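You operate a simulated robot arm through the tools that you are given. There is no shell and no other tool. Be economical: measure what you need, move in short steps, check, and stop when the job is done.

You run a simulated two-armed robot. Do the job below in one go: nothing can be reset, and whatever is moved stays where it is left.

TASK
On the steel table top, fold the shop cloth in half.

Only the result counts: the job must be done as asked and must still hold three seconds after the hand-in. Knocking over, shifting, dropping, spilling or breaking anything else fails it. Flat cloth is picked up by pressing the open fingertips on it (5 to 10 N) and closing them slowly along it; thin cloth reads only 2 to 8 mm in the jaws.

THE ROBOT
Two 7-joint arms with two-finger parallel grippers on one trunk, on a base that drives. Base frame: it is fixed to the floor where the robot stands at the start and does not move with it; the origin is under the middle of the robot, x ahead of it, y to its left, z up. Readings come in m, degrees, newtons and seconds.
The left shoulder is at the start at [0.07, 0.134, 1.126], the right one opposite. Places, roughly: steel table top [0.6, 0, 0.8]. Payload 1.57 kg a hand.
The TCP of each hand is the grasp point between the finger pads, 0.03 m short of the fingertips. In the tool frame z runs along the fingers and y along their closing line. Largest opening 0.08 m; finger width 0.017, thickness 0.012; the body of the gripper, 0.04 by 0.082 m, starts 0.08 m behind the TCP.
Orientation is told as [roll, pitch, yaw] about the base's x, y, z axes, in that order, counted from this pose: with the fingers straight down and closing along the base's y, the tool's x points along the base's -x, its y along +y and its z along -z.

THE INTERFACE
- The arms move only by the tool send_rows. It takes "left_commands", "right_commands" or both (then of equal length, played together; a hand with none holds still); each is a list of rows, each an object of numbers (a shift or turn left out is 0, a gripper value left out holds the last): "ax", "ay", "az": the turn, a rotation vector about the tool's x, y, z in degrees; "dx", "dy", "dz": the shift along the tool's x, y, z in mm; "hand": the gripper command, from -1 (fully open) to 1 (shut), values between in proportion. In form: [{"ax": .., "ay": .., "az": .., "dx": .., "dy": .., "dz": .., "hand": ..}, ...]. A call has 1 to 20 rows; each row is the pose to reach, as a shift and turn from the pose commanded when the call began, along the tool's axes at that moment. Each row takes 0.2 s and may step no farther than 0.05 m and 8.6 degrees from the row before; otherwise, or with a gripper value out of range, the whole call is refused. Where a pose cannot be reached the arm comes as near as it can. A force on the tool above 40 N (or 10 N above the force at the start of the call, whichever is more), or a blocked arm, ends the call early, and 0.2 s more pass. The fingers move at their own pace (about 0.153 m/s each) and stop on an object; they squeeze with about 35 N. The grip force told is the motor's: it shows also when the fingers shut on nothing. Time passes only in rows, and 0.2 s behind the last, so rows that repeat a pose let the fingers close. The reply holds the time, the measured pose of the TCP, the force on the tool along the base axes, the opening and the grip force, in the units named above and with some noise.
- Cameras (640 x 400 px; columns grow to the right, rows downward): "scene" is now at [0.1301, -0.008, 1.3375]; the picture's right is [-0.09, -1.00, 0.00], its down [-0.73, 0.07, -0.68] and it looks along [0.67, -0.06, -0.74] (base axes); focal length 275 px, centre (320, 200). "left" rides on the left gripper at [0.072, 0.007, -0.122] in its tool frame; the picture's right is [-0.09, 1.00, 0.00], its down [-0.84, -0.08, -0.54] and it looks along [-0.54, -0.05, 0.84] (tool axes); focal length 238 px, centre (320, 200). "right" rides on the right gripper at [0.072, -0.007, -0.122] in its tool frame; the picture's right is [0.09, 1.00, 0.00], its down [-0.84, 0.08, -0.54] and it looks along [-0.54, 0.05, 0.84] (tool axes); focal length 238 px, centre (320, 200).
- get_image(camera): a new picture of that camera. No time passes.
- raise_lower(by): slides the trunk up (or, below 0, down) by that many m; the arms and the scene camera ride with it, the base frame stays. It gives what a move gives, with no picture.
- drive_base(legs): drives the robot by 1 to 6 legs, each [ahead, left, turn to the left] in m, m and degrees, along the robot's own axes; the way and the turn of a leg run together, so that a leg with both is an arc; at most 1.5 m and 180 degrees a leg. The arms and the cameras ride along, it lands a little off, and it stops where it bumps. It gives what a move gives.
- pan_tilt(pan, tilt): turns the head with the scene camera to pan (to the left, within 86 degrees either way) and tilt (down, from -29 to 69), counted from straight ahead of the robot. It gives what a move gives.
- measure_at(camera, pixels): there is no depth. For up to 12 entries [column, row, z] of the newest picture of that camera ("zoom" is the newest enlarged one), the place [x, y] in the base frame at which the ray of that pixel passes the height z, good to about 0.002 m. No time passes.
- inspect(camera, box): a new picture of the part [left, top, right, bottom] of that camera's present view, enlarged. No time passes.
- sign_off(): hands the job in; it is judged then, once.

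Work in short steps. Measure before you move; look again where a grasp or a placing could have gone wrong, and mend it. You have 80 turns and 62 pictures in all, those below and enlarged ones among them. Open the grippers and draw the arms clear of the work before you hand the job in, unless the task says otherwise; then end with one line.

The tools are called after ">>>" by a JSON object that holds its "fn" and its "kwargs". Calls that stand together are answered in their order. send_rows: Moves the arms, as the interface text tells. Its arguments: {"type":"object","properties":{"left_commands":{"type":"array","items":{"type":"object","properties":{"ax":{"type":"number"},"ay":{"type":"number"},"az":{"type":"number"},"dx":{"type":"number"},"dy":{"type":"number"},"dz":{"type":"number"},"hand":{"type":"number"}}}},"right_commands":{"type":"array","items":{"type":"object","properties":{"ax":{"type":"number"},"ay":{"type":"number"},"az":{"type":"number"},"dx":{"type":"number"},"dy":{"type":"number"},"dz":{"type":"number"},"hand":{"type":"number"}}}}},"required":[]} The other tools are called the same way: raise_lower (by) slides the trunk up or down; drive_base (legs) drives the base; pan_tilt (pan, tilt) turns the head that bears the scene camera; get_image (camera) takes a picture; measure_at (camera, pixels) gives the place at which the rays of pixels pass given heights; inspect (camera, box) takes an enlarged picture of a part of a camera's view; sign_off () hands the job in.

At the start:

```text
time_s: 0.0
left_tcp_pos: [0.4687, 0.2017, 0.9991]
left_ee_rot: [0.0, 0.0, 0.1]
left_ft_force: [0.2, -0.2, 0.1]
left_grip_width: 0.0802
left_gripper_force: 0.0
right_tcp_pos: [0.388, -0.1612, 1.069]
right_ee_rot: [0.1, 0.0, 0.0]
right_ft_force: [-0.1, 0.0, 0.0]
right_grip_width: 0.0803
right_gripper_force: 0.1
trunk travel left (down, up): [-0.7, 0.24]
robot x, y, heading: [-0.0039, 0.0033, 0.1]
head pan, tilt: [-5.2, 47.4]
```

scene: 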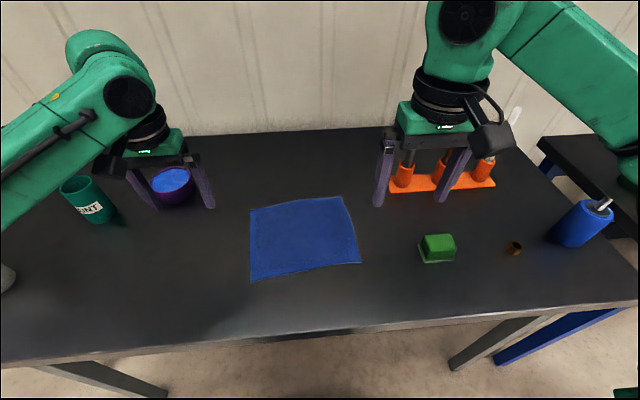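
right: 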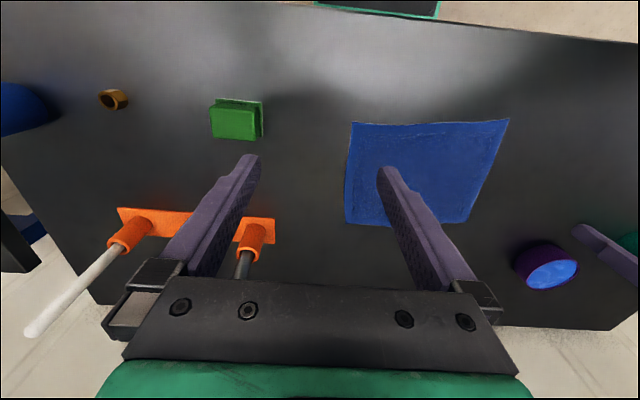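
left: 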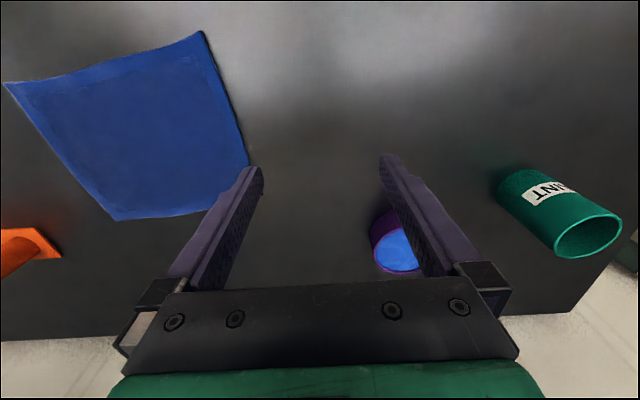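

The scene picture shows the cloth with corners near (250,210), (343,197), (361,262), (250,281). I measure them at z=0.8.

>>> {"fn": "measure_at", "kwargs": {"camera": "scene", "pixels": [[250, 210, 0.8], [343, 197, 0.8], [361, 262, 0.8], [250, 281, 0.8], [300, 333, 0.8], [300, 128, 0.8], [440, 262, 0.8], [172, 200, 0.8], [420, 262, 0.8]]}}

>>> {"fn": "inspect", "kwargs": {"camera": "scene", "box": [220, 170, 400, 300]}}

```text
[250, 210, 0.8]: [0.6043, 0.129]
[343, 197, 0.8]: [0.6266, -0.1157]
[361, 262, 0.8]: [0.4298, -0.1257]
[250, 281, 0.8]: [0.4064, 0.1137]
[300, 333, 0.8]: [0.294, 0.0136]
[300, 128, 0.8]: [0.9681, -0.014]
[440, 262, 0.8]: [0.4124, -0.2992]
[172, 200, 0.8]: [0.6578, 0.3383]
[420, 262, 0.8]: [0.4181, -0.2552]
```

```text
3.08 times, centred on (310, 235) of scene
```

zoom: 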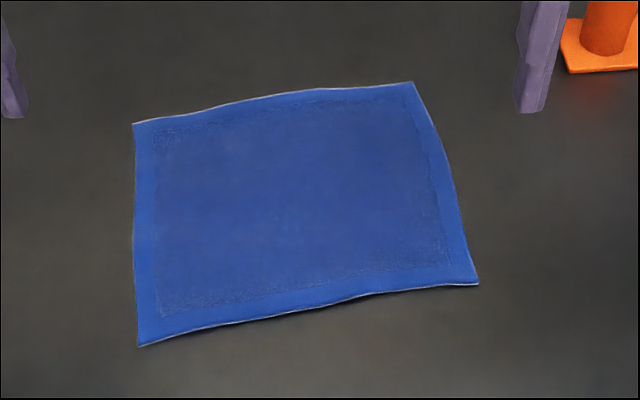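

The cloth is about 0.24 m (y) by 0.2 m (x), so I'll carry the near edge over to the far edge with both hands. First I test the reach above the far corners, staying high.

>>> {"fn": "send_rows", "kwargs": {"left_commands": [{"dx": -18, "dy": -13, "dz": 10}, {"dx": -36, "dy": -26, "dz": 20}, {"dx": -54, "dy": -39, "dz": 30}, {"dx": -72, "dy": -52, "dz": 45}, {"dx": -90, "dy": -65, "dz": 60}, {"dx": -108, "dy": -78, "dz": 75}, {"dx": -126, "dy": -90, "dz": 90}, {"dx": -141, "dy": -102, "dz": 110}], "right_commands": [{"dx": -20, "dy": 30, "dz": 20}, {"dx": -50, "dy": 60, "dz": 40}, {"dx": -80, "dy": 66, "dz": 62}, {"dx": -110, "dy": 66, "dz": 86}, {"dx": -142, "dy": 66, "dz": 110}, {"dx": -174, "dy": 66, "dz": 134}, {"dx": -206, "dy": 66, "dz": 158}, {"dx": -237, "dy": 66, "dz": 179}]}}

```text
time_s: 1.8
left_tcp_pos: [0.6101, 0.0947, 0.8915]
left_ee_rot: [0.0, -0.2, -0.2]
left_ft_force: [0.1, 0.0, -0.3]
left_grip_width: 0.0799
left_gripper_force: 0.1
right_tcp_pos: [0.5935, -0.0985, 0.8937]
right_ee_rot: [0.2, 0.0, 0.1]
right_ft_force: [0.0, -0.1, 0.9]
right_grip_width: 0.08
right_gripper_force: 0.0
right hand out of reach, approached as far as the arm can: row 8
trunk travel left (down, up): [-0.7, 0.24]
robot x, y, heading: [-0.0033, -0.003, 0.0]
head pan, tilt: [-5.2, 47.4]
```

The right hand falls short at about x=0.595, so I drive 0.06 m ahead. The hands are high, with free space ahead of them.

>>> {"fn": "drive_base", "kwargs": {"legs": [[0.06, 0, 0]]}}

>>> {"fn": "get_image", "kwargs": {"camera": "scene"}}

```text
time_s: 2.8
left_tcp_pos: [0.6661, 0.0997, 0.8919]
left_ee_rot: [0.1, -0.2, 0.1]
left_ft_force: [0.5, 0.6, 0.1]
left_grip_width: 0.08
left_gripper_force: 0.1
right_tcp_pos: [0.6517, -0.0961, 0.8956]
right_ee_rot: [0.0, -0.1, 0.1]
right_ft_force: [-0.2, 0.4, -0.3]
right_grip_width: 0.0799
right_gripper_force: 0.1
trunk travel left (down, up): [-0.7, 0.24]
robot x, y, heading: [0.0582, 0.0003, 0.0]
head pan, tilt: [-5.2, 47.4]
```

```text
57 pictures are left
```

scene: 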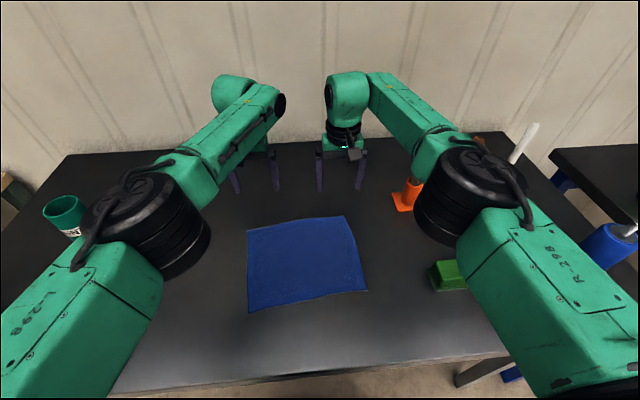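

Drive went fine. I remeasure the cloth corners: (247,231), (345,216), (368,290), (249,312).

>>> {"fn": "measure_at", "kwargs": {"camera": "scene", "pixels": [[247, 231, 0.8], [345, 216, 0.8], [368, 290, 0.8], [249, 312, 0.8], [308, 302, 0.8], [296, 222, 0.8]]}}

```text
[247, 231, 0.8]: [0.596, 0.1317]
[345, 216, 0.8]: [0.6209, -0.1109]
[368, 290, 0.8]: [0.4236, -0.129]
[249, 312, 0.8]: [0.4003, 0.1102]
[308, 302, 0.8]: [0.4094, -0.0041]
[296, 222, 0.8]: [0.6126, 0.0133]
```

Move both hands back above the near corners at half opening (0.04 m).

>>> {"fn": "send_rows", "kwargs": {"left_commands": [{"dx": 30, "dy": -3, "hand": 0}, {"dx": 60, "dy": -6}, {"dx": 90, "dy": -9}, {"dx": 125, "dy": -12}, {"dx": 160, "dy": -15}, {"dx": 195, "dy": -20}, {"dx": 225, "dy": -25}, {"dx": 247, "dy": -25}, {"dx": 247, "dy": -25}], "right_commands": [{"dx": 30, "dy": 0, "hand": 0}, {"dx": 60, "dy": 0}, {"dx": 90, "dy": 0}, {"dx": 115, "dy": 0}, {"dx": 140, "dy": 0}, {"dx": 170, "dy": 0}, {"dx": 195, "dy": 0}, {"dx": 217, "dy": 0}, {"dx": 217, "dy": 0}]}}

>>> {"fn": "get_image", "kwargs": {"camera": "scene"}}

>>> {"fn": "get_image", "kwargs": {"camera": "left"}}

>>> {"fn": "get_image", "kwargs": {"camera": "right"}}

```text
time_s: 3.6
left_tcp_pos: [0.6546, 0.0908, 0.8803]
left_ee_rot: [-0.1, 2.1, -0.1]
left_ft_force: [-5.5, 1.0, 1.8]
left_grip_width: 0.0394
left_gripper_force: 0.0
left hand out of reach, approached as far as the arm can: row 1, 2, 3, 4
right_tcp_pos: [0.5615, -0.0959, 0.8949]
right_ee_rot: [0.0, -0.2, 0.1]
right_ft_force: [-1.2, 0.1, 0.3]
right_grip_width: 0.0401
right_gripper_force: 0.1
trunk travel left (down, up): [-0.7, 0.24]
robot x, y, heading: [0.0545, -0.002, -0.2]
head pan, tilt: [-5.2, 47.4]
stopped in row 4 (left hand): the force on the tool passed its limit (the readings are from after the stop); the commanded pose is now the measured one
```

```text
56 pictures are left
```

scene: 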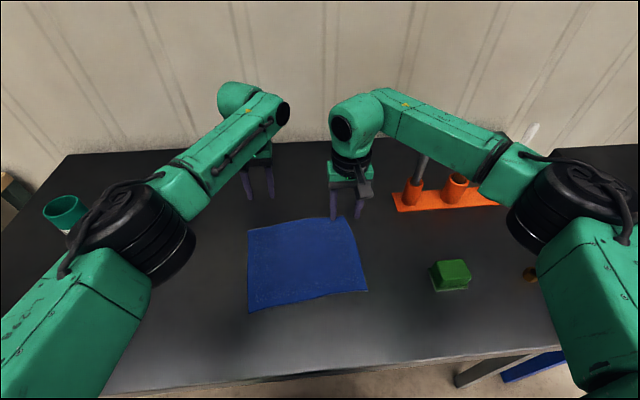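

```text
55 pictures are left
```

left: 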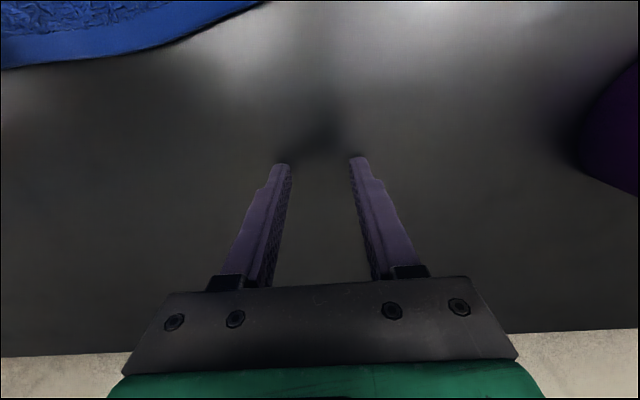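

```text
54 pictures are left
```

right: 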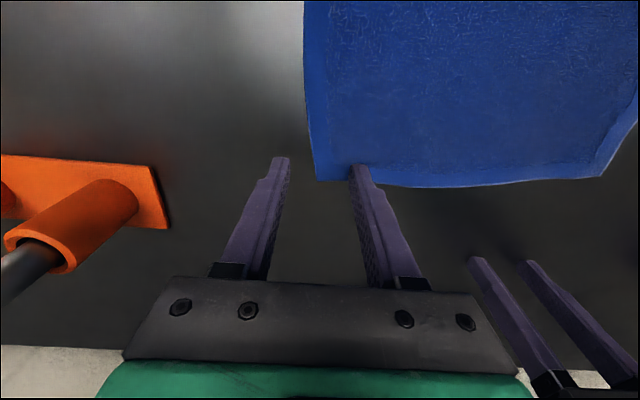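

The left hand was stopped, with no obvious contact at the fingers. I look at the left elbow and the cup before moving.

>>> {"fn": "pan_tilt", "kwargs": {"pan": 30, "tilt": 47}}

>>> {"fn": "get_image", "kwargs": {"camera": "scene"}}

```text
time_s: 4.6
left_tcp_pos: [0.6551, 0.0925, 0.8801]
left_ee_rot: [-0.2, 1.9, -0.1]
left_ft_force: [-2.5, -0.1, 9.1]
left_grip_width: 0.0403
left_gripper_force: 0.2
right_tcp_pos: [0.5605, -0.0955, 0.8952]
right_ee_rot: [-0.1, -0.1, 0.0]
right_ft_force: [-0.6, 1.1, -0.2]
right_grip_width: 0.0401
right_gripper_force: 0.1
trunk travel left (down, up): [-0.7, 0.24]
robot x, y, heading: [0.0562, -0.0027, -0.2]
head pan, tilt: [30.0, 47.0]
```

```text
53 pictures are left
```

scene: 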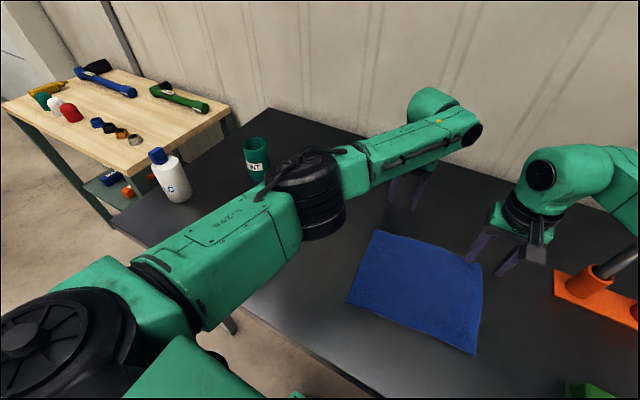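

I check where the bowl is relative to the left arm, from the left camera.

>>> {"fn": "get_image", "kwargs": {"camera": "left"}}

>>> {"fn": "measure_at", "kwargs": {"camera": "left", "pixels": [[578, 145, 0.8], [635, 192, 0.8], [638, 60, 0.85], [638, 60, 0.8]]}}

>>> {"fn": "measure_at", "kwargs": {"camera": "scene", "pixels": [[256, 180, 0.8], [345, 230, 0.8], [345, 230, 0.9], [345, 230, 1.0], [305, 235, 0.9], [390, 205, 0.83]]}}

```text
52 pictures are left
```

left: 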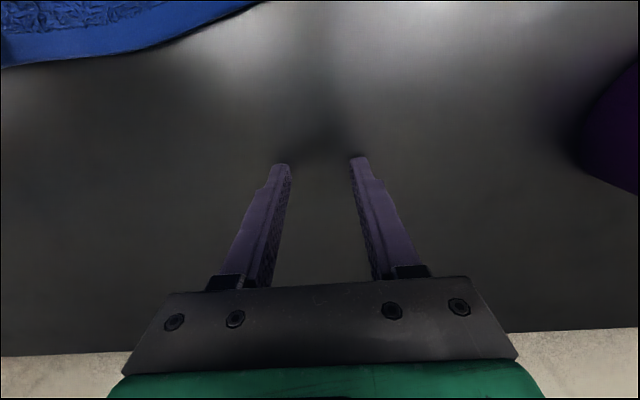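

```text
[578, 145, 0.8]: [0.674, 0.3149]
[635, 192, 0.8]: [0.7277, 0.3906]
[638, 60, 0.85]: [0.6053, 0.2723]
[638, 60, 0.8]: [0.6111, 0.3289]
```

```text
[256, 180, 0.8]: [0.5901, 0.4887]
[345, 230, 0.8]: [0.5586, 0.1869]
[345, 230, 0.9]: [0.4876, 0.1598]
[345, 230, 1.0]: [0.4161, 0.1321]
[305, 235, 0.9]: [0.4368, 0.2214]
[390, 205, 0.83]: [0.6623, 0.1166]
```

The bowl is where it was (near edge at y≈0.315) and nothing touches the fingers, so the arm was probably near full stretch. I lift the left hand straight up gently, right hand still.

>>> {"fn": "send_rows", "kwargs": {"left_commands": [{"dz": -8}, {"dz": -16}, {"dz": -24, "dx": 4}, {"dz": -32, "dx": 8}, {"dz": -40, "dx": 14}]}}

```text
time_s: 5.8
left_tcp_pos: [0.6431, 0.092, 0.9194]
left_ee_rot: [-0.1, 2.0, 0.0]
left_ft_force: [-0.3, -0.6, 0.1]
left_grip_width: 0.0402
left_gripper_force: 0.1
right_tcp_pos: [0.5621, -0.096, 0.8941]
right_ee_rot: [0.0, 0.0, 0.0]
right_ft_force: [0.2, -0.1, 0.1]
right_grip_width: 0.0397
right_gripper_force: 0.0
trunk travel left (down, up): [-0.7, 0.24]
robot x, y, heading: [0.0603, 0.0017, -0.2]
head pan, tilt: [30.0, 47.0]
```

It is free with zero force. Now I retract it at height z≈0.92 toward the near corner, straightening the 2° pitch.

>>> {"fn": "send_rows", "kwargs": {"left_commands": [{"dx": 15, "dz": -10}, {"dx": 40, "dy": -3, "dz": -15, "ay": -1}, {"dx": 70, "dy": -6, "dz": -15, "ay": -2}, {"dx": 100, "dy": -9, "dz": -12, "ay": -2}, {"dx": 130, "dy": -12, "dz": -9, "ay": -2}, {"dx": 160, "dy": -15, "dz": -9, "ay": -2}, {"dx": 190, "dy": -17, "dz": -9, "ay": -2}, {"dx": 224, "dy": -17, "dz": -9, "ay": -2}]}}

>>> {"fn": "get_image", "kwargs": {"camera": "scene"}}

```text
time_s: 7.6
left_tcp_pos: [0.4185, 0.0751, 0.9355]
left_ee_rot: [-0.1, 0.0, 0.0]
left_ft_force: [0.2, -0.6, -1.1]
left_grip_width: 0.0398
left_gripper_force: 0.1
right_tcp_pos: [0.5615, -0.096, 0.8956]
right_ee_rot: [0.0, -0.1, 0.0]
right_ft_force: [0.3, 0.0, -0.3]
right_grip_width: 0.0399
right_gripper_force: 0.0
trunk travel left (down, up): [-0.7, 0.24]
robot x, y, heading: [0.0588, -0.0004, 0.1]
head pan, tilt: [30.0, 47.0]
```

```text
51 pictures are left
```

scene: 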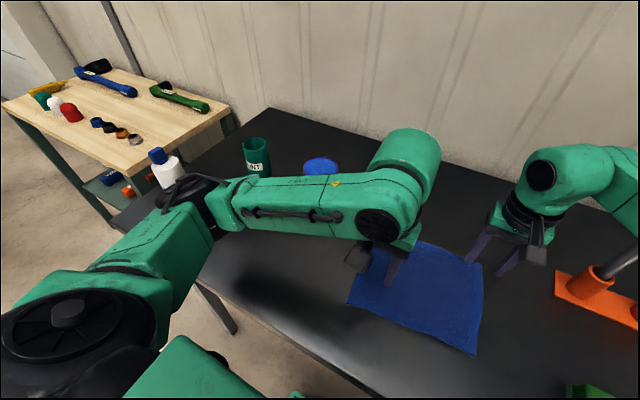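

I check whether the bowl shifted: its blue centre is at (321,165) now, against (171,179) in the first picture, which gave (0.658,0.338) at base height.

>>> {"fn": "measure_at", "kwargs": {"camera": "scene", "pixels": [[321, 165, 0.84], [305, 162, 0.84], [339, 163, 0.84], [321, 165, 0.87]]}}

>>> {"fn": "inspect", "kwargs": {"camera": "scene", "box": [220, 120, 380, 220]}}

```text
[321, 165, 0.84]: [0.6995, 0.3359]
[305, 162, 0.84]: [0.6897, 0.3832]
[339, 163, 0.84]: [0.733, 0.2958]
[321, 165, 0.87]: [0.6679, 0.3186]
```

```text
4.00 times, centred on (300, 170) of scene
```

zoom: 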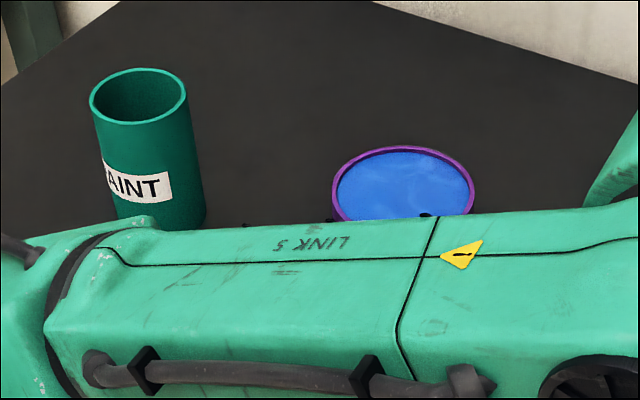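

The bowl is unmoved. I bring the right hand back above its near corner and lower both to about z=0.87.

>>> {"fn": "send_rows", "kwargs": {"left_commands": [{"dz": 12}, {"dz": 25}, {"dz": 38}, {"dz": 50}, {"dz": 65}], "right_commands": [{"dx": 25}, {"dx": 50}, {"dx": 75, "dz": 5}, {"dx": 100, "dz": 15}, {"dx": 127, "dz": 26}]}}

>>> {"fn": "get_image", "kwargs": {"camera": "left"}}

>>> {"fn": "get_image", "kwargs": {"camera": "right"}}

```text
time_s: 8.8
left_tcp_pos: [0.4187, 0.0757, 0.8816]
left_ee_rot: [-0.2, -0.7, -0.1]
left_ft_force: [-2.1, 0.6, 12.2]
left_grip_width: 0.0401
left_gripper_force: 0.1
right_tcp_pos: [0.4516, -0.0936, 0.8812]
right_ee_rot: [0.8, -1.0, -0.2]
right_ft_force: [-1.5, -0.7, 14.4]
right_grip_width: 0.0399
right_gripper_force: 0.1
trunk travel left (down, up): [-0.7, 0.24]
robot x, y, heading: [0.0587, -0.0016, 0.0]
head pan, tilt: [30.0, 47.0]
stopped in row 5 (right hand): the force on the tool passed its limit (the readings are from after the stop); the commanded pose is now the measured one
```

```text
49 pictures are left
```

left: 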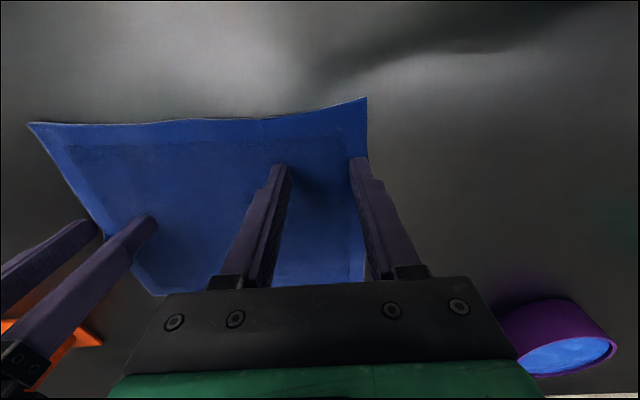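

```text
48 pictures are left
```

right: 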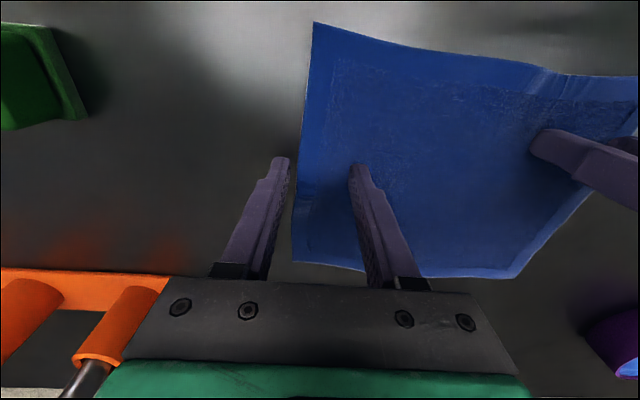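

Both hands met resistance at TCP z≈0.881, so the table top may be nearer 0.85 than 0.8. I triangulate with scene and wrist cameras.

>>> {"fn": "pan_tilt", "kwargs": {"pan": 0, "tilt": 50}}

>>> {"fn": "get_image", "kwargs": {"camera": "scene"}}

>>> {"fn": "measure_at", "kwargs": {"camera": "left", "pixels": [[367, 98, 0.8], [367, 98, 0.85], [30, 123, 0.8], [30, 123, 0.85]]}}

>>> {"fn": "measure_at", "kwargs": {"camera": "right", "pixels": [[314, 22, 0.8], [314, 22, 0.85], [293, 262, 0.8], [293, 262, 0.85], [513, 278, 0.8], [513, 278, 0.85]]}}

```text
time_s: 9.7
left_tcp_pos: [0.4187, 0.0749, 0.8823]
left_ee_rot: [-0.2, -0.6, 0.0]
left_ft_force: [2.9, -1.1, 17.3]
left_grip_width: 0.04
left_gripper_force: 0.1
right_tcp_pos: [0.4518, -0.0931, 0.8821]
right_ee_rot: [0.7, -1.0, -0.2]
right_ft_force: [1.0, 0.6, 21.9]
right_grip_width: 0.0401
right_gripper_force: 0.1
trunk travel left (down, up): [-0.7, 0.24]
robot x, y, heading: [0.0602, -0.0008, -0.1]
head pan, tilt: [0.0, 50.0]
```

```text
47 pictures are left
```

scene: 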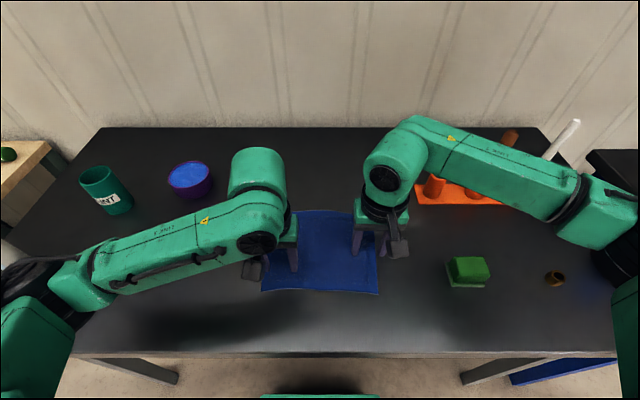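

```text
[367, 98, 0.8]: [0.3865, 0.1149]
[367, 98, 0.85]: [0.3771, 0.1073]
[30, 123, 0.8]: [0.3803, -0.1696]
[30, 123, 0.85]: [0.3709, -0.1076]
```

```text
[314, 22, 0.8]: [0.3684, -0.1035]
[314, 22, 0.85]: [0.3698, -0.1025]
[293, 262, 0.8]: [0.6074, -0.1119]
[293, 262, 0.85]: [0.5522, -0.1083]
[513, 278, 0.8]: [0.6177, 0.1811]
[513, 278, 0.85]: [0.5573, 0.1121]
```

The two wrist cameras agree at z=0.85, so the table top is there: near corners about (0.377,0.107) and (0.370,-0.105), far ones (0.557,0.112) and (0.552,-0.108). I lift both hands straight up 25 mm, level them and shift over the near corners.

>>> {"fn": "send_rows", "kwargs": {"left_commands": [{"dz": -8}, {"dz": -16}, {"dz": -25}, {"dz": -25, "dx": 10, "ay": 0.6}, {"dz": -25, "dx": 20, "ay": 0.6}, {"dz": -25, "dx": 29, "ay": 0.6}, {"dz": -25, "dx": 29, "ay": 0.6}], "right_commands": [{"dz": -8}, {"dz": -16}, {"dz": -25}, {"dz": -25, "dx": 20, "dy": 5, "ay": 1, "ax": 0.7}, {"dz": -25, "dx": 40, "dy": 10, "ay": 1, "ax": 0.7}, {"dz": -25, "dx": 64, "dy": 18, "ay": 1, "ax": 0.7}, {"dz": -25, "dx": 64, "dy": 18, "ay": 1, "ax": 0.7}]}}

>>> {"fn": "get_image", "kwargs": {"camera": "left"}}

>>> {"fn": "get_image", "kwargs": {"camera": "right"}}

```text
time_s: 11.3
left_tcp_pos: [0.3925, 0.075, 0.9043]
left_ee_rot: [-0.1, 0.3, -0.1]
left_ft_force: [-0.7, 0.4, 0.5]
left_grip_width: 0.0398
left_gripper_force: 0.0
right_tcp_pos: [0.3903, -0.0761, 0.9045]
right_ee_rot: [-0.1, 0.2, -0.2]
right_ft_force: [0.9, -1.4, -0.9]
right_grip_width: 0.0402
right_gripper_force: 0.1
trunk travel left (down, up): [-0.7, 0.24]
robot x, y, heading: [0.0581, -0.0009, -0.0]
head pan, tilt: [0.0, 50.0]
```

```text
46 pictures are left
```

left: 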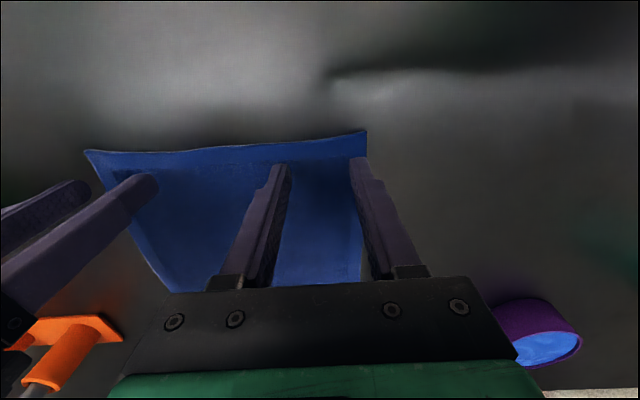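

```text
45 pictures are left
```

right: 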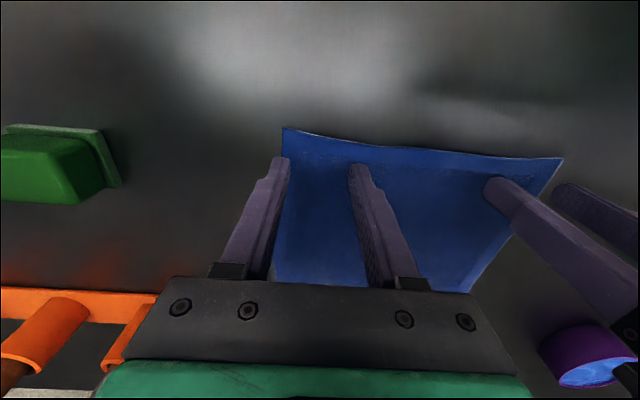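

>>> {"fn": "measure_at", "kwargs": {"camera": "left", "pixels": [[366, 132, 0.85], [86, 151, 0.85], [225, 147, 0.85]]}}

>>> {"fn": "measure_at", "kwargs": {"camera": "right", "pixels": [[284, 128, 0.85], [561, 158, 0.85], [420, 147, 0.85]]}}

```text
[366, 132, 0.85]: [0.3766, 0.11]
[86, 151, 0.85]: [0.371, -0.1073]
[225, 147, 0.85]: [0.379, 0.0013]
```

```text
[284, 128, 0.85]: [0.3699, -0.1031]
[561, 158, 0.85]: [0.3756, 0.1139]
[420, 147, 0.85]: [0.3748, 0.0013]
```

Corners confirmed: left (0.376,0.111), right (0.371,-0.105). Both fingertip pairs lie over cloth, so I press down to a command about 6 mm below contact (TCP ≈0.882).

>>> {"fn": "send_rows", "kwargs": {"left_commands": [{"dz": 8}, {"dz": 15}, {"dz": 20}, {"dz": 24}, {"dz": 27}, {"dz": 27}], "right_commands": [{"dz": 8, "dx": 2}, {"dz": 15, "dx": 4}, {"dz": 20, "dx": 4}, {"dz": 24, "dx": 4}, {"dz": 27, "dx": 4}, {"dz": 27, "dx": 4}]}}

```text
time_s: 12.6
left_tcp_pos: [0.3902, 0.0748, 0.8828]
left_ee_rot: [-0.4, -0.5, 0.0]
left_ft_force: [-1.5, 1.8, 16.7]
left_grip_width: 0.0398
left_gripper_force: 0.0
right_tcp_pos: [0.3858, -0.0748, 0.8824]
right_ee_rot: [0.3, -0.7, -0.2]
right_ft_force: [0.8, -3.5, 21.4]
right_grip_width: 0.0399
right_gripper_force: 0.0
trunk travel left (down, up): [-0.7, 0.24]
robot x, y, heading: [0.0597, 0.0024, -0.0]
head pan, tilt: [0.0, 50.0]
stopped in row 6 (right hand): the force on the tool passed its limit (the readings are from after the stop); the commanded pose is now the measured one
```

Too firm (17 and 21 N); I ease up by 1 mm each.

>>> {"fn": "send_rows", "kwargs": {"left_commands": [{"dz": -0.5}, {"dz": -1}, {"dz": -1}], "right_commands": [{"dz": -0.5}, {"dz": -1}, {"dz": -1}]}}

```text
time_s: 13.4
left_tcp_pos: [0.3908, 0.0734, 0.8826]
left_ee_rot: [-0.2, -0.2, 0.0]
left_ft_force: [-0.8, 1.3, 17.9]
left_grip_width: 0.0399
left_gripper_force: 0.1
right_tcp_pos: [0.3852, -0.0745, 0.883]
right_ee_rot: [0.3, -0.4, -0.2]
right_ft_force: [2.6, -2.9, 23.3]
right_grip_width: 0.0397
right_gripper_force: 0.1
trunk travel left (down, up): [-0.7, 0.24]
robot x, y, heading: [0.0547, 0.0004, -0.2]
head pan, tilt: [0.0, 50.0]
```

>>> {"fn": "send_rows", "kwargs": {"left_commands": [{"dz": -1}, {"dz": -1}], "right_commands": [{"dz": -1}, {"dz": -1.5}]}}

```text
time_s: 14.0
left_tcp_pos: [0.3916, 0.0731, 0.8829]
left_ee_rot: [-0.3, -0.1, 0.1]
left_ft_force: [-2.3, 0.5, 16.0]
left_grip_width: 0.0398
left_gripper_force: 0.1
right_tcp_pos: [0.3857, -0.0752, 0.8835]
right_ee_rot: [0.1, -0.5, -0.3]
right_ft_force: [2.6, 0.2, 12.2]
right_grip_width: 0.04
right_gripper_force: 0.0
trunk travel left (down, up): [-0.7, 0.24]
robot x, y, heading: [0.0614, -0.0019, 0.1]
head pan, tilt: [0.0, 50.0]
```

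Easing further toward 5–10 N.

>>> {"fn": "send_rows", "kwargs": {"left_commands": [{"dz": -1}, {"dz": -1.2}, {"dz": -1.2}], "right_commands": [{"dz": -0.5}, {"dz": -0.5}, {"dz": -0.5}]}}

```text
time_s: 14.8
left_tcp_pos: [0.3916, 0.0753, 0.8836]
left_ee_rot: [-0.2, -0.1, 0.0]
left_ft_force: [-0.6, -0.3, 3.6]
left_grip_width: 0.0399
left_gripper_force: 0.0
right_tcp_pos: [0.3859, -0.076, 0.8832]
right_ee_rot: [0.1, -0.3, -0.2]
right_ft_force: [-1.2, 0.4, 6.4]
right_grip_width: 0.0397
right_gripper_force: 0.0
trunk travel left (down, up): [-0.7, 0.24]
robot x, y, heading: [0.0609, 0.0015, 0.1]
head pan, tilt: [0.0, 50.0]
```

Right is at 6 N; left at 4 N gets 0.4 mm more. Then I close slowly over about 3 s.

>>> {"fn": "send_rows", "kwargs": {"left_commands": [{"dz": 0.4, "hand": 0}, {"dz": 0.4, "hand": 0.08}, {"dz": 0.4, "hand": 0.16}, {"dz": 0.4, "hand": 0.24}, {"dz": 0.4, "hand": 0.32}, {"dz": 0.4, "hand": 0.4}, {"dz": 0.4, "hand": 0.48}, {"dz": 0.4, "hand": 0.56}, {"dz": 0.4, "hand": 0.64}, {"dz": 0.4, "hand": 0.72}, {"dz": 0.4, "hand": 0.8}, {"dz": 0.4, "hand": 0.88}, {"dz": 0.4, "hand": 0.94}, {"dz": 0.4, "hand": 1}, {"dz": 0.4, "hand": 1}, {"dz": 0.4, "hand": 1}], "right_commands": [{"dz": 0.1, "hand": 0}, {"dz": 0.1, "hand": 0.08}, {"dz": 0.1, "hand": 0.16}, {"dz": 0.1, "hand": 0.24}, {"dz": 0.1, "hand": 0.32}, {"dz": 0.1, "hand": 0.4}, {"dz": 0.1, "hand": 0.48}, {"dz": 0.1, "hand": 0.56}, {"dz": 0.1, "hand": 0.64}, {"dz": 0.1, "hand": 0.72}, {"dz": 0.1, "hand": 0.8}, {"dz": 0.1, "hand": 0.88}, {"dz": 0.1, "hand": 0.94}, {"dz": 0.1, "hand": 1}, {"dz": 0.1, "hand": 1}, {"dz": 0.1, "hand": 1}]}}

>>> {"fn": "get_image", "kwargs": {"camera": "left"}}

>>> {"fn": "get_image", "kwargs": {"camera": "right"}}

```text
time_s: 18.2
left_tcp_pos: [0.392, 0.0725, 0.8823]
left_ee_rot: [-0.3, -0.1, -0.2]
left_ft_force: [0.2, -15.6, 6.5]
left_grip_width: 0.0048
left_gripper_force: 24.8
right_tcp_pos: [0.3874, -0.0742, 0.8833]
right_ee_rot: [0.2, -0.2, -0.2]
right_ft_force: [1.1, 15.1, 5.5]
right_grip_width: 0.0041
right_gripper_force: 24.8
trunk travel left (down, up): [-0.7, 0.24]
robot x, y, heading: [0.0597, 0.0027, -0.2]
head pan, tilt: [0.0, 50.0]
```

```text
44 pictures are left
```

left: 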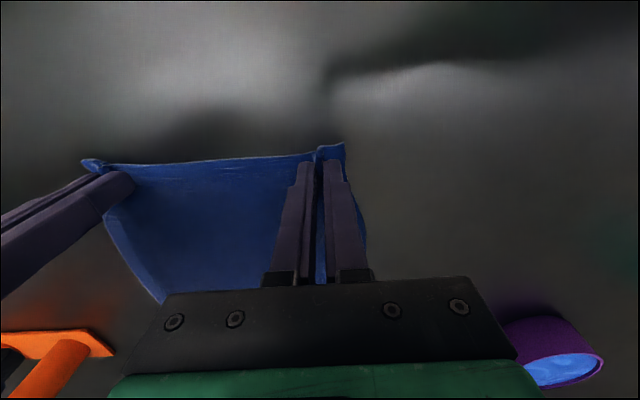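

```text
43 pictures are left
```

right: 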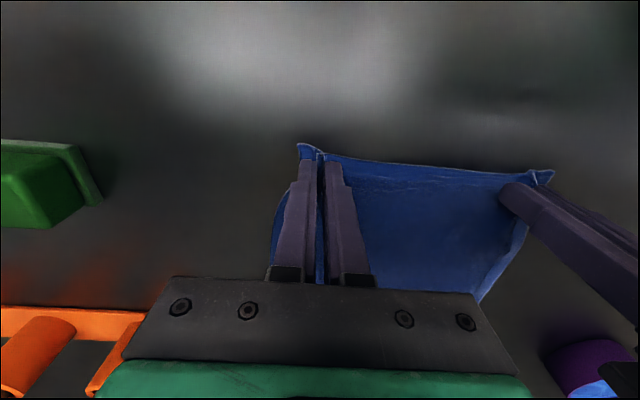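

Both pinches hold (4.8 and 4.1 mm) with the cloth slightly taut between the hands. I lift along the first half of an arc, easing the hands 4 mm toward each other.

>>> {"fn": "send_rows", "kwargs": {"left_commands": [{"dz": -8, "dy": -2}, {"dz": -17, "dx": -2.6, "dy": -4}, {"dz": -25, "dx": -6, "dy": -4}, {"dz": -32.5, "dx": -10, "dy": -4}, {"dz": -40, "dx": -16, "dy": -4}, {"dz": -46, "dx": -22, "dy": -4}, {"dz": -51, "dx": -30, "dy": -4}, {"dz": -56, "dx": -37.5, "dy": -4}, {"dz": -60, "dx": -46, "dy": -4}, {"dz": -63, "dx": -55.6, "dy": -4}, {"dz": -64, "dx": -65, "dy": -4}, {"dz": -65, "dx": -75, "dy": -4}], "right_commands": [{"dz": -8, "dy": 2}, {"dz": -17, "dx": -2.6, "dy": 4}, {"dz": -25, "dx": -6, "dy": 4}, {"dz": -32.5, "dx": -10, "dy": 4}, {"dz": -40, "dx": -16, "dy": 4}, {"dz": -46, "dx": -22, "dy": 4}, {"dz": -51, "dx": -30, "dy": 4}, {"dz": -56, "dx": -37.5, "dy": 4}, {"dz": -60, "dx": -46, "dy": 4}, {"dz": -63, "dx": -55.6, "dy": 4}, {"dz": -64, "dx": -65, "dy": 4}, {"dz": -65, "dx": -75, "dy": 4}]}}

>>> {"fn": "get_image", "kwargs": {"camera": "scene"}}

>>> {"fn": "get_image", "kwargs": {"camera": "left"}}

>>> {"fn": "get_image", "kwargs": {"camera": "right"}}

```text
time_s: 20.8
left_tcp_pos: [0.4682, 0.0709, 0.9488]
left_ee_rot: [-0.4, 0.0, -0.1]
left_ft_force: [-0.4, -4.2, 0.1]
left_grip_width: 0.0045
left_gripper_force: 24.7
right_tcp_pos: [0.4633, -0.072, 0.948]
right_ee_rot: [0.1, -0.2, -0.2]
right_ft_force: [0.3, 3.8, 0.3]
right_grip_width: 0.0033
right_gripper_force: 23.9
trunk travel left (down, up): [-0.7, 0.24]
robot x, y, heading: [0.0594, -0.0011, -0.0]
head pan, tilt: [0.0, 50.0]
```

```text
42 pictures are left
```

scene: 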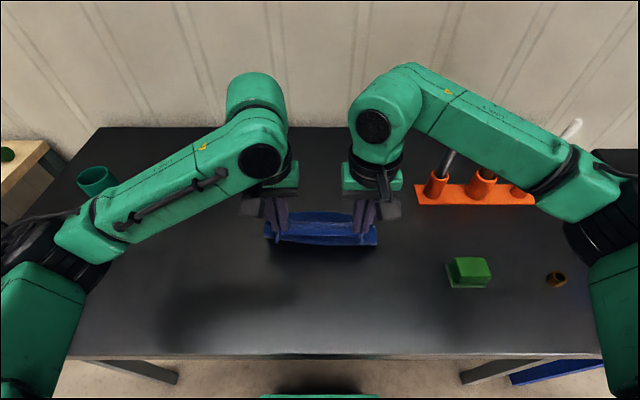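

```text
41 pictures are left
```

left: 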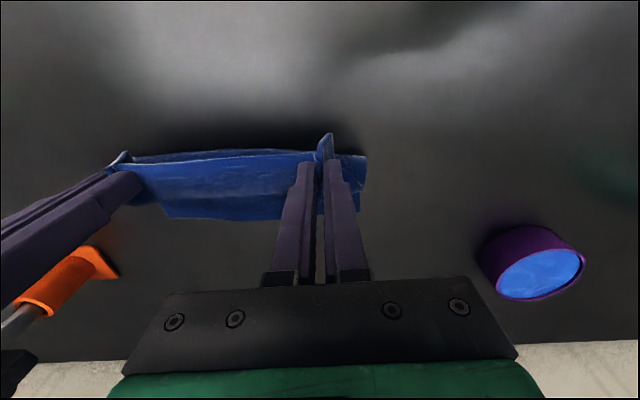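

```text
40 pictures are left
```

right: 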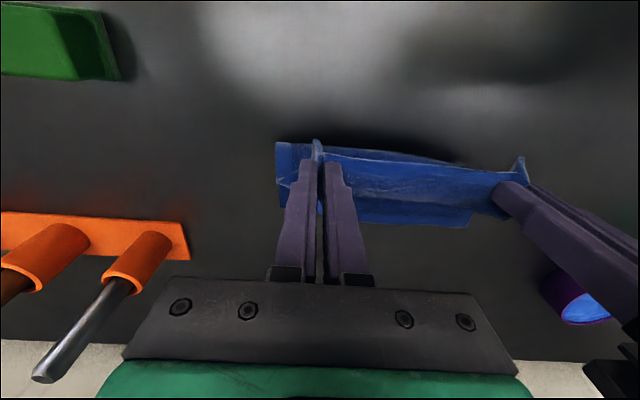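

The cloth is hanging well at mid-arc. I check the position of the far edge still on the table, e.g. left picture (167,217) and right picture (468,227), (281,221).

>>> {"fn": "measure_at", "kwargs": {"camera": "left", "pixels": [[167, 217, 0.853], [270, 219, 0.853], [362, 214, 0.853]]}}

>>> {"fn": "measure_at", "kwargs": {"camera": "right", "pixels": [[468, 227, 0.853], [281, 221, 0.853], [380, 222, 0.853]]}}

>>> {"fn": "inspect", "kwargs": {"camera": "right", "box": [240, 110, 560, 310]}}

```text
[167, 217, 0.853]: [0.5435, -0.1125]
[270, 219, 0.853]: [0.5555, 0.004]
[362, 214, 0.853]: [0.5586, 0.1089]
```

```text
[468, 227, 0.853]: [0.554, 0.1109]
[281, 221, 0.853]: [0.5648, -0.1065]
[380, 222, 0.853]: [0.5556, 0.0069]
```

```text
2.00 times, centred on (400, 210) of right
```

zoom: 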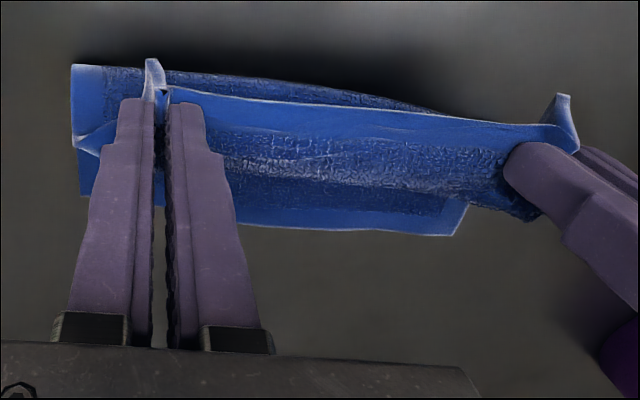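

The far edge is in place at x≈0.555. I complete the arc, overshooting a little to x≈0.562, and lower to just above the table, then ease back to 0.546 so the free hem trails outward.

>>> {"fn": "send_rows", "kwargs": {"left_commands": [{"dx": -10, "dz": 1}, {"dx": -19, "dz": 2}, {"dx": -29, "dz": 5}, {"dx": -39, "dz": 9}, {"dx": -48, "dz": 13}, {"dx": -58, "dz": 18}, {"dx": -67, "dz": 24}, {"dx": -76, "dz": 30}, {"dx": -84, "dz": 37}, {"dx": -90, "dz": 45}, {"dx": -94, "dz": 52}, {"dx": -94, "dz": 58}, {"dx": -90, "dz": 60}, {"dx": -85, "dz": 61}, {"dx": -80, "dz": 62}, {"dx": -78, "dz": 63}, {"dx": -78, "dz": 63}], "right_commands": [{"dx": -10, "dz": 1}, {"dx": -19, "dz": 2}, {"dx": -29, "dz": 5}, {"dx": -39, "dz": 9}, {"dx": -48, "dz": 13}, {"dx": -58, "dz": 18}, {"dx": -67, "dz": 24}, {"dx": -76, "dz": 30}, {"dx": -84, "dz": 37}, {"dx": -92, "dz": 45}, {"dx": -97, "dz": 52}, {"dx": -98, "dz": 58}, {"dx": -94, "dz": 60}, {"dx": -88, "dz": 61}, {"dx": -83, "dz": 62}, {"dx": -81, "dz": 63}, {"dx": -81, "dz": 63}]}}

>>> {"fn": "get_image", "kwargs": {"camera": "scene"}}

>>> {"fn": "get_image", "kwargs": {"camera": "right"}}

>>> {"fn": "get_image", "kwargs": {"camera": "left"}}

```text
time_s: 24.4
left_tcp_pos: [0.5438, 0.0704, 0.8868]
left_ee_rot: [-0.4, -0.3, -0.1]
left_ft_force: [3.8, -3.4, 15.5]
left_grip_width: 0.0045
left_gripper_force: 25.0
right_tcp_pos: [0.542, -0.072, 0.8867]
right_ee_rot: [0.2, -0.5, -0.3]
right_ft_force: [2.3, 4.5, 14.5]
right_grip_width: 0.0037
right_gripper_force: 24.3
trunk travel left (down, up): [-0.7, 0.24]
robot x, y, heading: [0.0627, -0.0021, -0.2]
head pan, tilt: [0.0, 50.0]
```

```text
38 pictures are left
```

scene: 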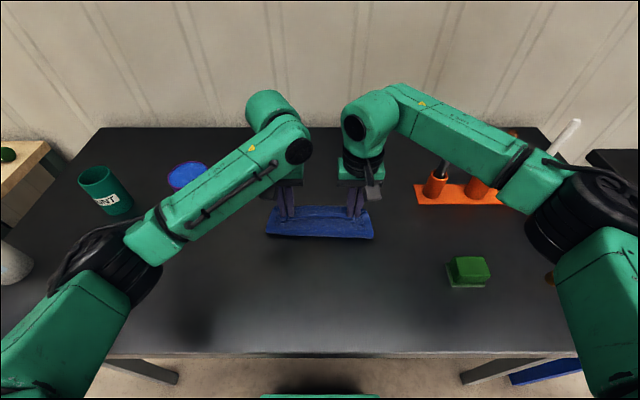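

```text
37 pictures are left
```

right: 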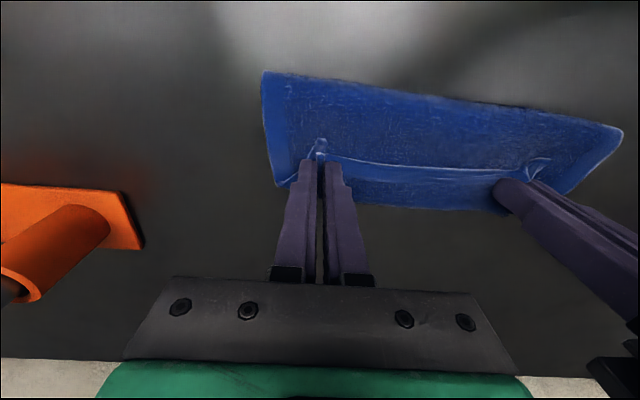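

```text
36 pictures are left
```

left: 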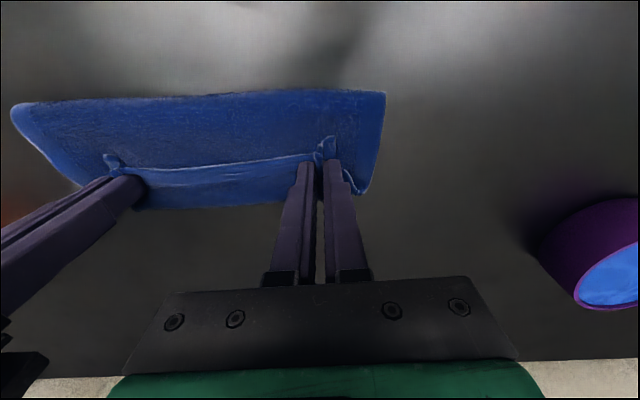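

The hem strip still points back toward the robot, as the hands did not turn over. I open the fingers slightly and lift clear, to see how the hem settles.

>>> {"fn": "send_rows", "kwargs": {"left_commands": [{"dz": -1, "hand": 0.8}, {"dz": -1.5, "hand": 0.6}, {"dz": -2, "hand": 0.5}, {"dz": -10, "hand": 0.5}, {"dz": -20, "hand": 0.5}, {"dz": -35, "hand": 0.5}, {"dz": -50, "hand": 0.5}, {"dz": -50, "hand": 0.5}], "right_commands": [{"dz": -1, "hand": 0.8}, {"dz": -1.5, "hand": 0.6}, {"dz": -2, "hand": 0.5}, {"dz": -10, "hand": 0.5}, {"dz": -20, "hand": 0.5}, {"dz": -35, "hand": 0.5}, {"dz": -50, "hand": 0.5}, {"dz": -50, "hand": 0.5}]}}

>>> {"fn": "inspect", "kwargs": {"camera": "scene", "box": [240, 170, 400, 270]}}

>>> {"fn": "get_image", "kwargs": {"camera": "right"}}

>>> {"fn": "get_image", "kwargs": {"camera": "left"}}

```text
time_s: 26.2
left_tcp_pos: [0.5469, 0.0706, 0.935]
left_ee_rot: [-0.2, 0.0, -0.1]
left_ft_force: [0.1, 0.2, 0.5]
left_grip_width: 0.0199
left_gripper_force: 0.1
right_tcp_pos: [0.5446, -0.0724, 0.9366]
right_ee_rot: [0.2, -0.2, -0.3]
right_ft_force: [-0.1, 0.2, 0.6]
right_grip_width: 0.0201
right_gripper_force: 0.1
trunk travel left (down, up): [-0.7, 0.24]
robot x, y, heading: [0.0606, -0.001, -0.0]
head pan, tilt: [0.0, 50.0]
```

```text
4.00 times, centred on (320, 220) of scene
```

zoom: 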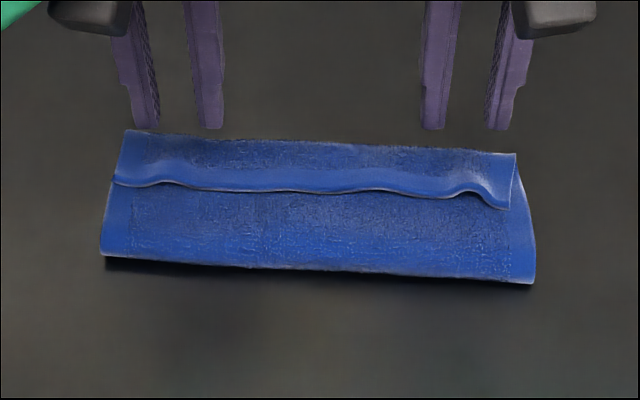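

```text
34 pictures are left
```

right: 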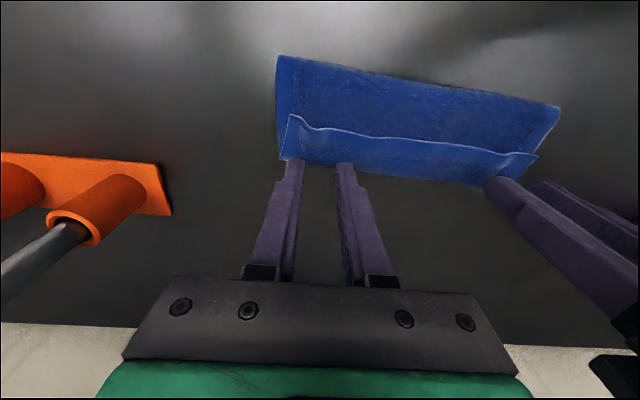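

```text
33 pictures are left
```

left: 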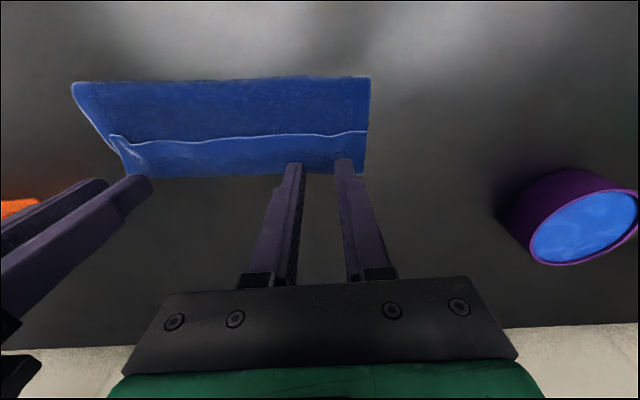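

The hem of the top layer is folded back toward the robot as a strip. I measure the fold line, hem edge and far bend.

>>> {"fn": "measure_at", "kwargs": {"camera": "left", "pixels": [[370, 78, 0.86], [367, 131, 0.86], [365, 174, 0.855], [215, 79, 0.86], [240, 138, 0.86], [240, 176, 0.855]]}}

>>> {"fn": "measure_at", "kwargs": {"camera": "right", "pixels": [[278, 55, 0.86], [288, 115, 0.86], [283, 158, 0.855], [420, 83, 0.86], [420, 137, 0.86], [420, 180, 0.855]]}}

>>> {"fn": "inspect", "kwargs": {"camera": "right", "box": [250, 40, 570, 240]}}

```text
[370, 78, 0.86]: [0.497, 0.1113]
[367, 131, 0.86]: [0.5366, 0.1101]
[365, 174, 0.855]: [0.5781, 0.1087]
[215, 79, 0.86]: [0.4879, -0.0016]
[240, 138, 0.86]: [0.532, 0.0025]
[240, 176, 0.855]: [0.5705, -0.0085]
```

```text
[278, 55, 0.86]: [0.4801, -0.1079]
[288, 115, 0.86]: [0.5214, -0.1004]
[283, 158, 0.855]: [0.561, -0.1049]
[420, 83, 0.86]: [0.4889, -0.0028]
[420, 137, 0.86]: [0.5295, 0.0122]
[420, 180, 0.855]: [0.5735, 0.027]
```

```text
2.00 times, centred on (410, 140) of right
```

zoom: 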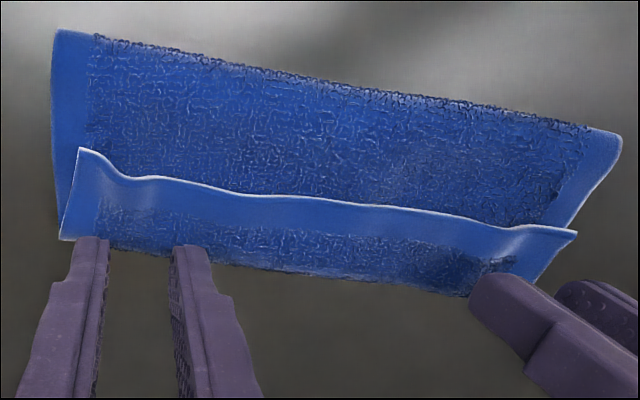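

Top hem strip: edge at x≈0.53, bend at x≈0.572, fold line at x≈0.49. I'll unroll the strip by pressing closed fingertips on it near its edge and dragging away from the robot. Then I can regrasp the hem with its edge pointing outward. First I close and descend to light contact.

>>> {"fn": "send_rows", "kwargs": {"left_commands": [{"dz": 10, "hand": 1}, {"dz": 22, "dx": 2}, {"dz": 34, "dx": 2}, {"dz": 42, "dx": 2}, {"dz": 46, "dx": 2}, {"dz": 47, "dx": 2}], "right_commands": [{"dz": 10, "hand": 1}, {"dz": 22, "dx": 4}, {"dz": 34, "dx": 8}, {"dz": 43, "dx": 8}, {"dz": 47, "dx": 8}, {"dz": 48, "dx": 8}]}}

```text
time_s: 27.6
left_tcp_pos: [0.5432, 0.0697, 0.8896]
left_ee_rot: [-0.3, 0.0, 0.0]
left_ft_force: [0.8, 0.0, 3.1]
left_grip_width: 0.0001
left_gripper_force: 21.7
right_tcp_pos: [0.5364, -0.0726, 0.8877]
right_ee_rot: [0.1, -0.3, -0.3]
right_ft_force: [0.8, -0.2, 5.6]
right_grip_width: 0.0001
right_gripper_force: 21.9
trunk travel left (down, up): [-0.7, 0.24]
robot x, y, heading: [0.0555, 0.0023, -0.0]
head pan, tilt: [0.0, 50.0]
```

Light contact (3 and 6 N). I drag both tips slowly 40 mm outward and look.

>>> {"fn": "send_rows", "kwargs": {"left_commands": [{"dz": 1}, {"dx": -5, "dz": 1}, {"dx": -10, "dz": 1}, {"dx": -15, "dz": 1}, {"dx": -20, "dz": 1.5}, {"dx": -25, "dz": 1.5}, {"dx": -30, "dz": 1.5}, {"dx": -35, "dz": 2}, {"dx": -40, "dz": 2}], "right_commands": [{"dz": 0}, {"dx": -5, "dz": 0}, {"dx": -10, "dz": 0}, {"dx": -15, "dz": 0}, {"dx": -20, "dz": 0.5}, {"dx": -25, "dz": 0.5}, {"dx": -30, "dz": 0.5}, {"dx": -35, "dz": 0.5}, {"dx": -40, "dz": 0.5}]}}

>>> {"fn": "inspect", "kwargs": {"camera": "scene", "box": [240, 160, 400, 260]}}

>>> {"fn": "get_image", "kwargs": {"camera": "right"}}

```text
time_s: 29.6
left_tcp_pos: [0.5813, 0.0698, 0.8876]
left_ee_rot: [-0.4, -0.3, 0.0]
left_ft_force: [-1.9, -0.4, 9.2]
left_grip_width: 0.0001
left_gripper_force: 21.1
right_tcp_pos: [0.5745, -0.0707, 0.8874]
right_ee_rot: [0.2, -0.4, -0.3]
right_ft_force: [-1.4, 0.4, 5.5]
right_grip_width: 0.0
right_gripper_force: 21.1
trunk travel left (down, up): [-0.7, 0.24]
robot x, y, heading: [0.0574, -0.0031, 0.0]
head pan, tilt: [0.0, 50.0]
```

```text
4.00 times, centred on (320, 210) of scene
```

zoom: 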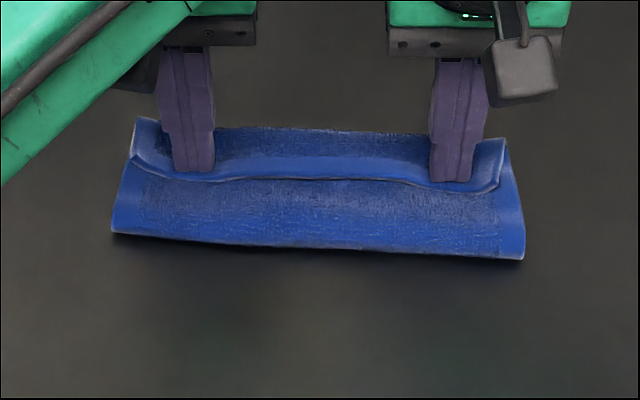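

```text
30 pictures are left
```

right: 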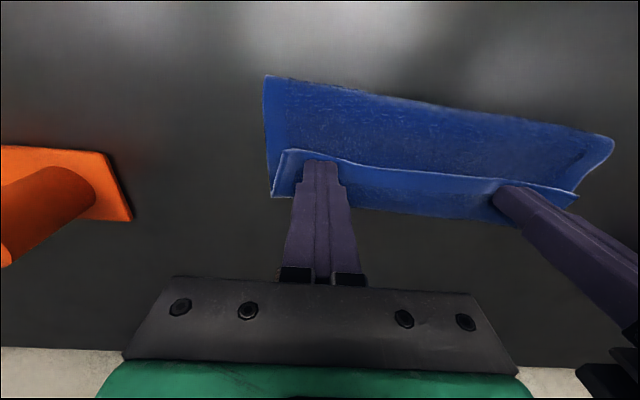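

I measure whether the strip unrolls or the whole cloth slides.

>>> {"fn": "measure_at", "kwargs": {"camera": "right", "pixels": [[265, 76, 0.86], [280, 152, 0.86], [275, 195, 0.855], [420, 102, 0.86], [420, 173, 0.86], [420, 215, 0.855]]}}

```text
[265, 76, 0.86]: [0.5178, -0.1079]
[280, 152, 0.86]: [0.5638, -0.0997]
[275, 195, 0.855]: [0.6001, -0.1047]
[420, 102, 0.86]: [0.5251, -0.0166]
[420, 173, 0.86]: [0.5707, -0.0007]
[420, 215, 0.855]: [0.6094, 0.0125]
```

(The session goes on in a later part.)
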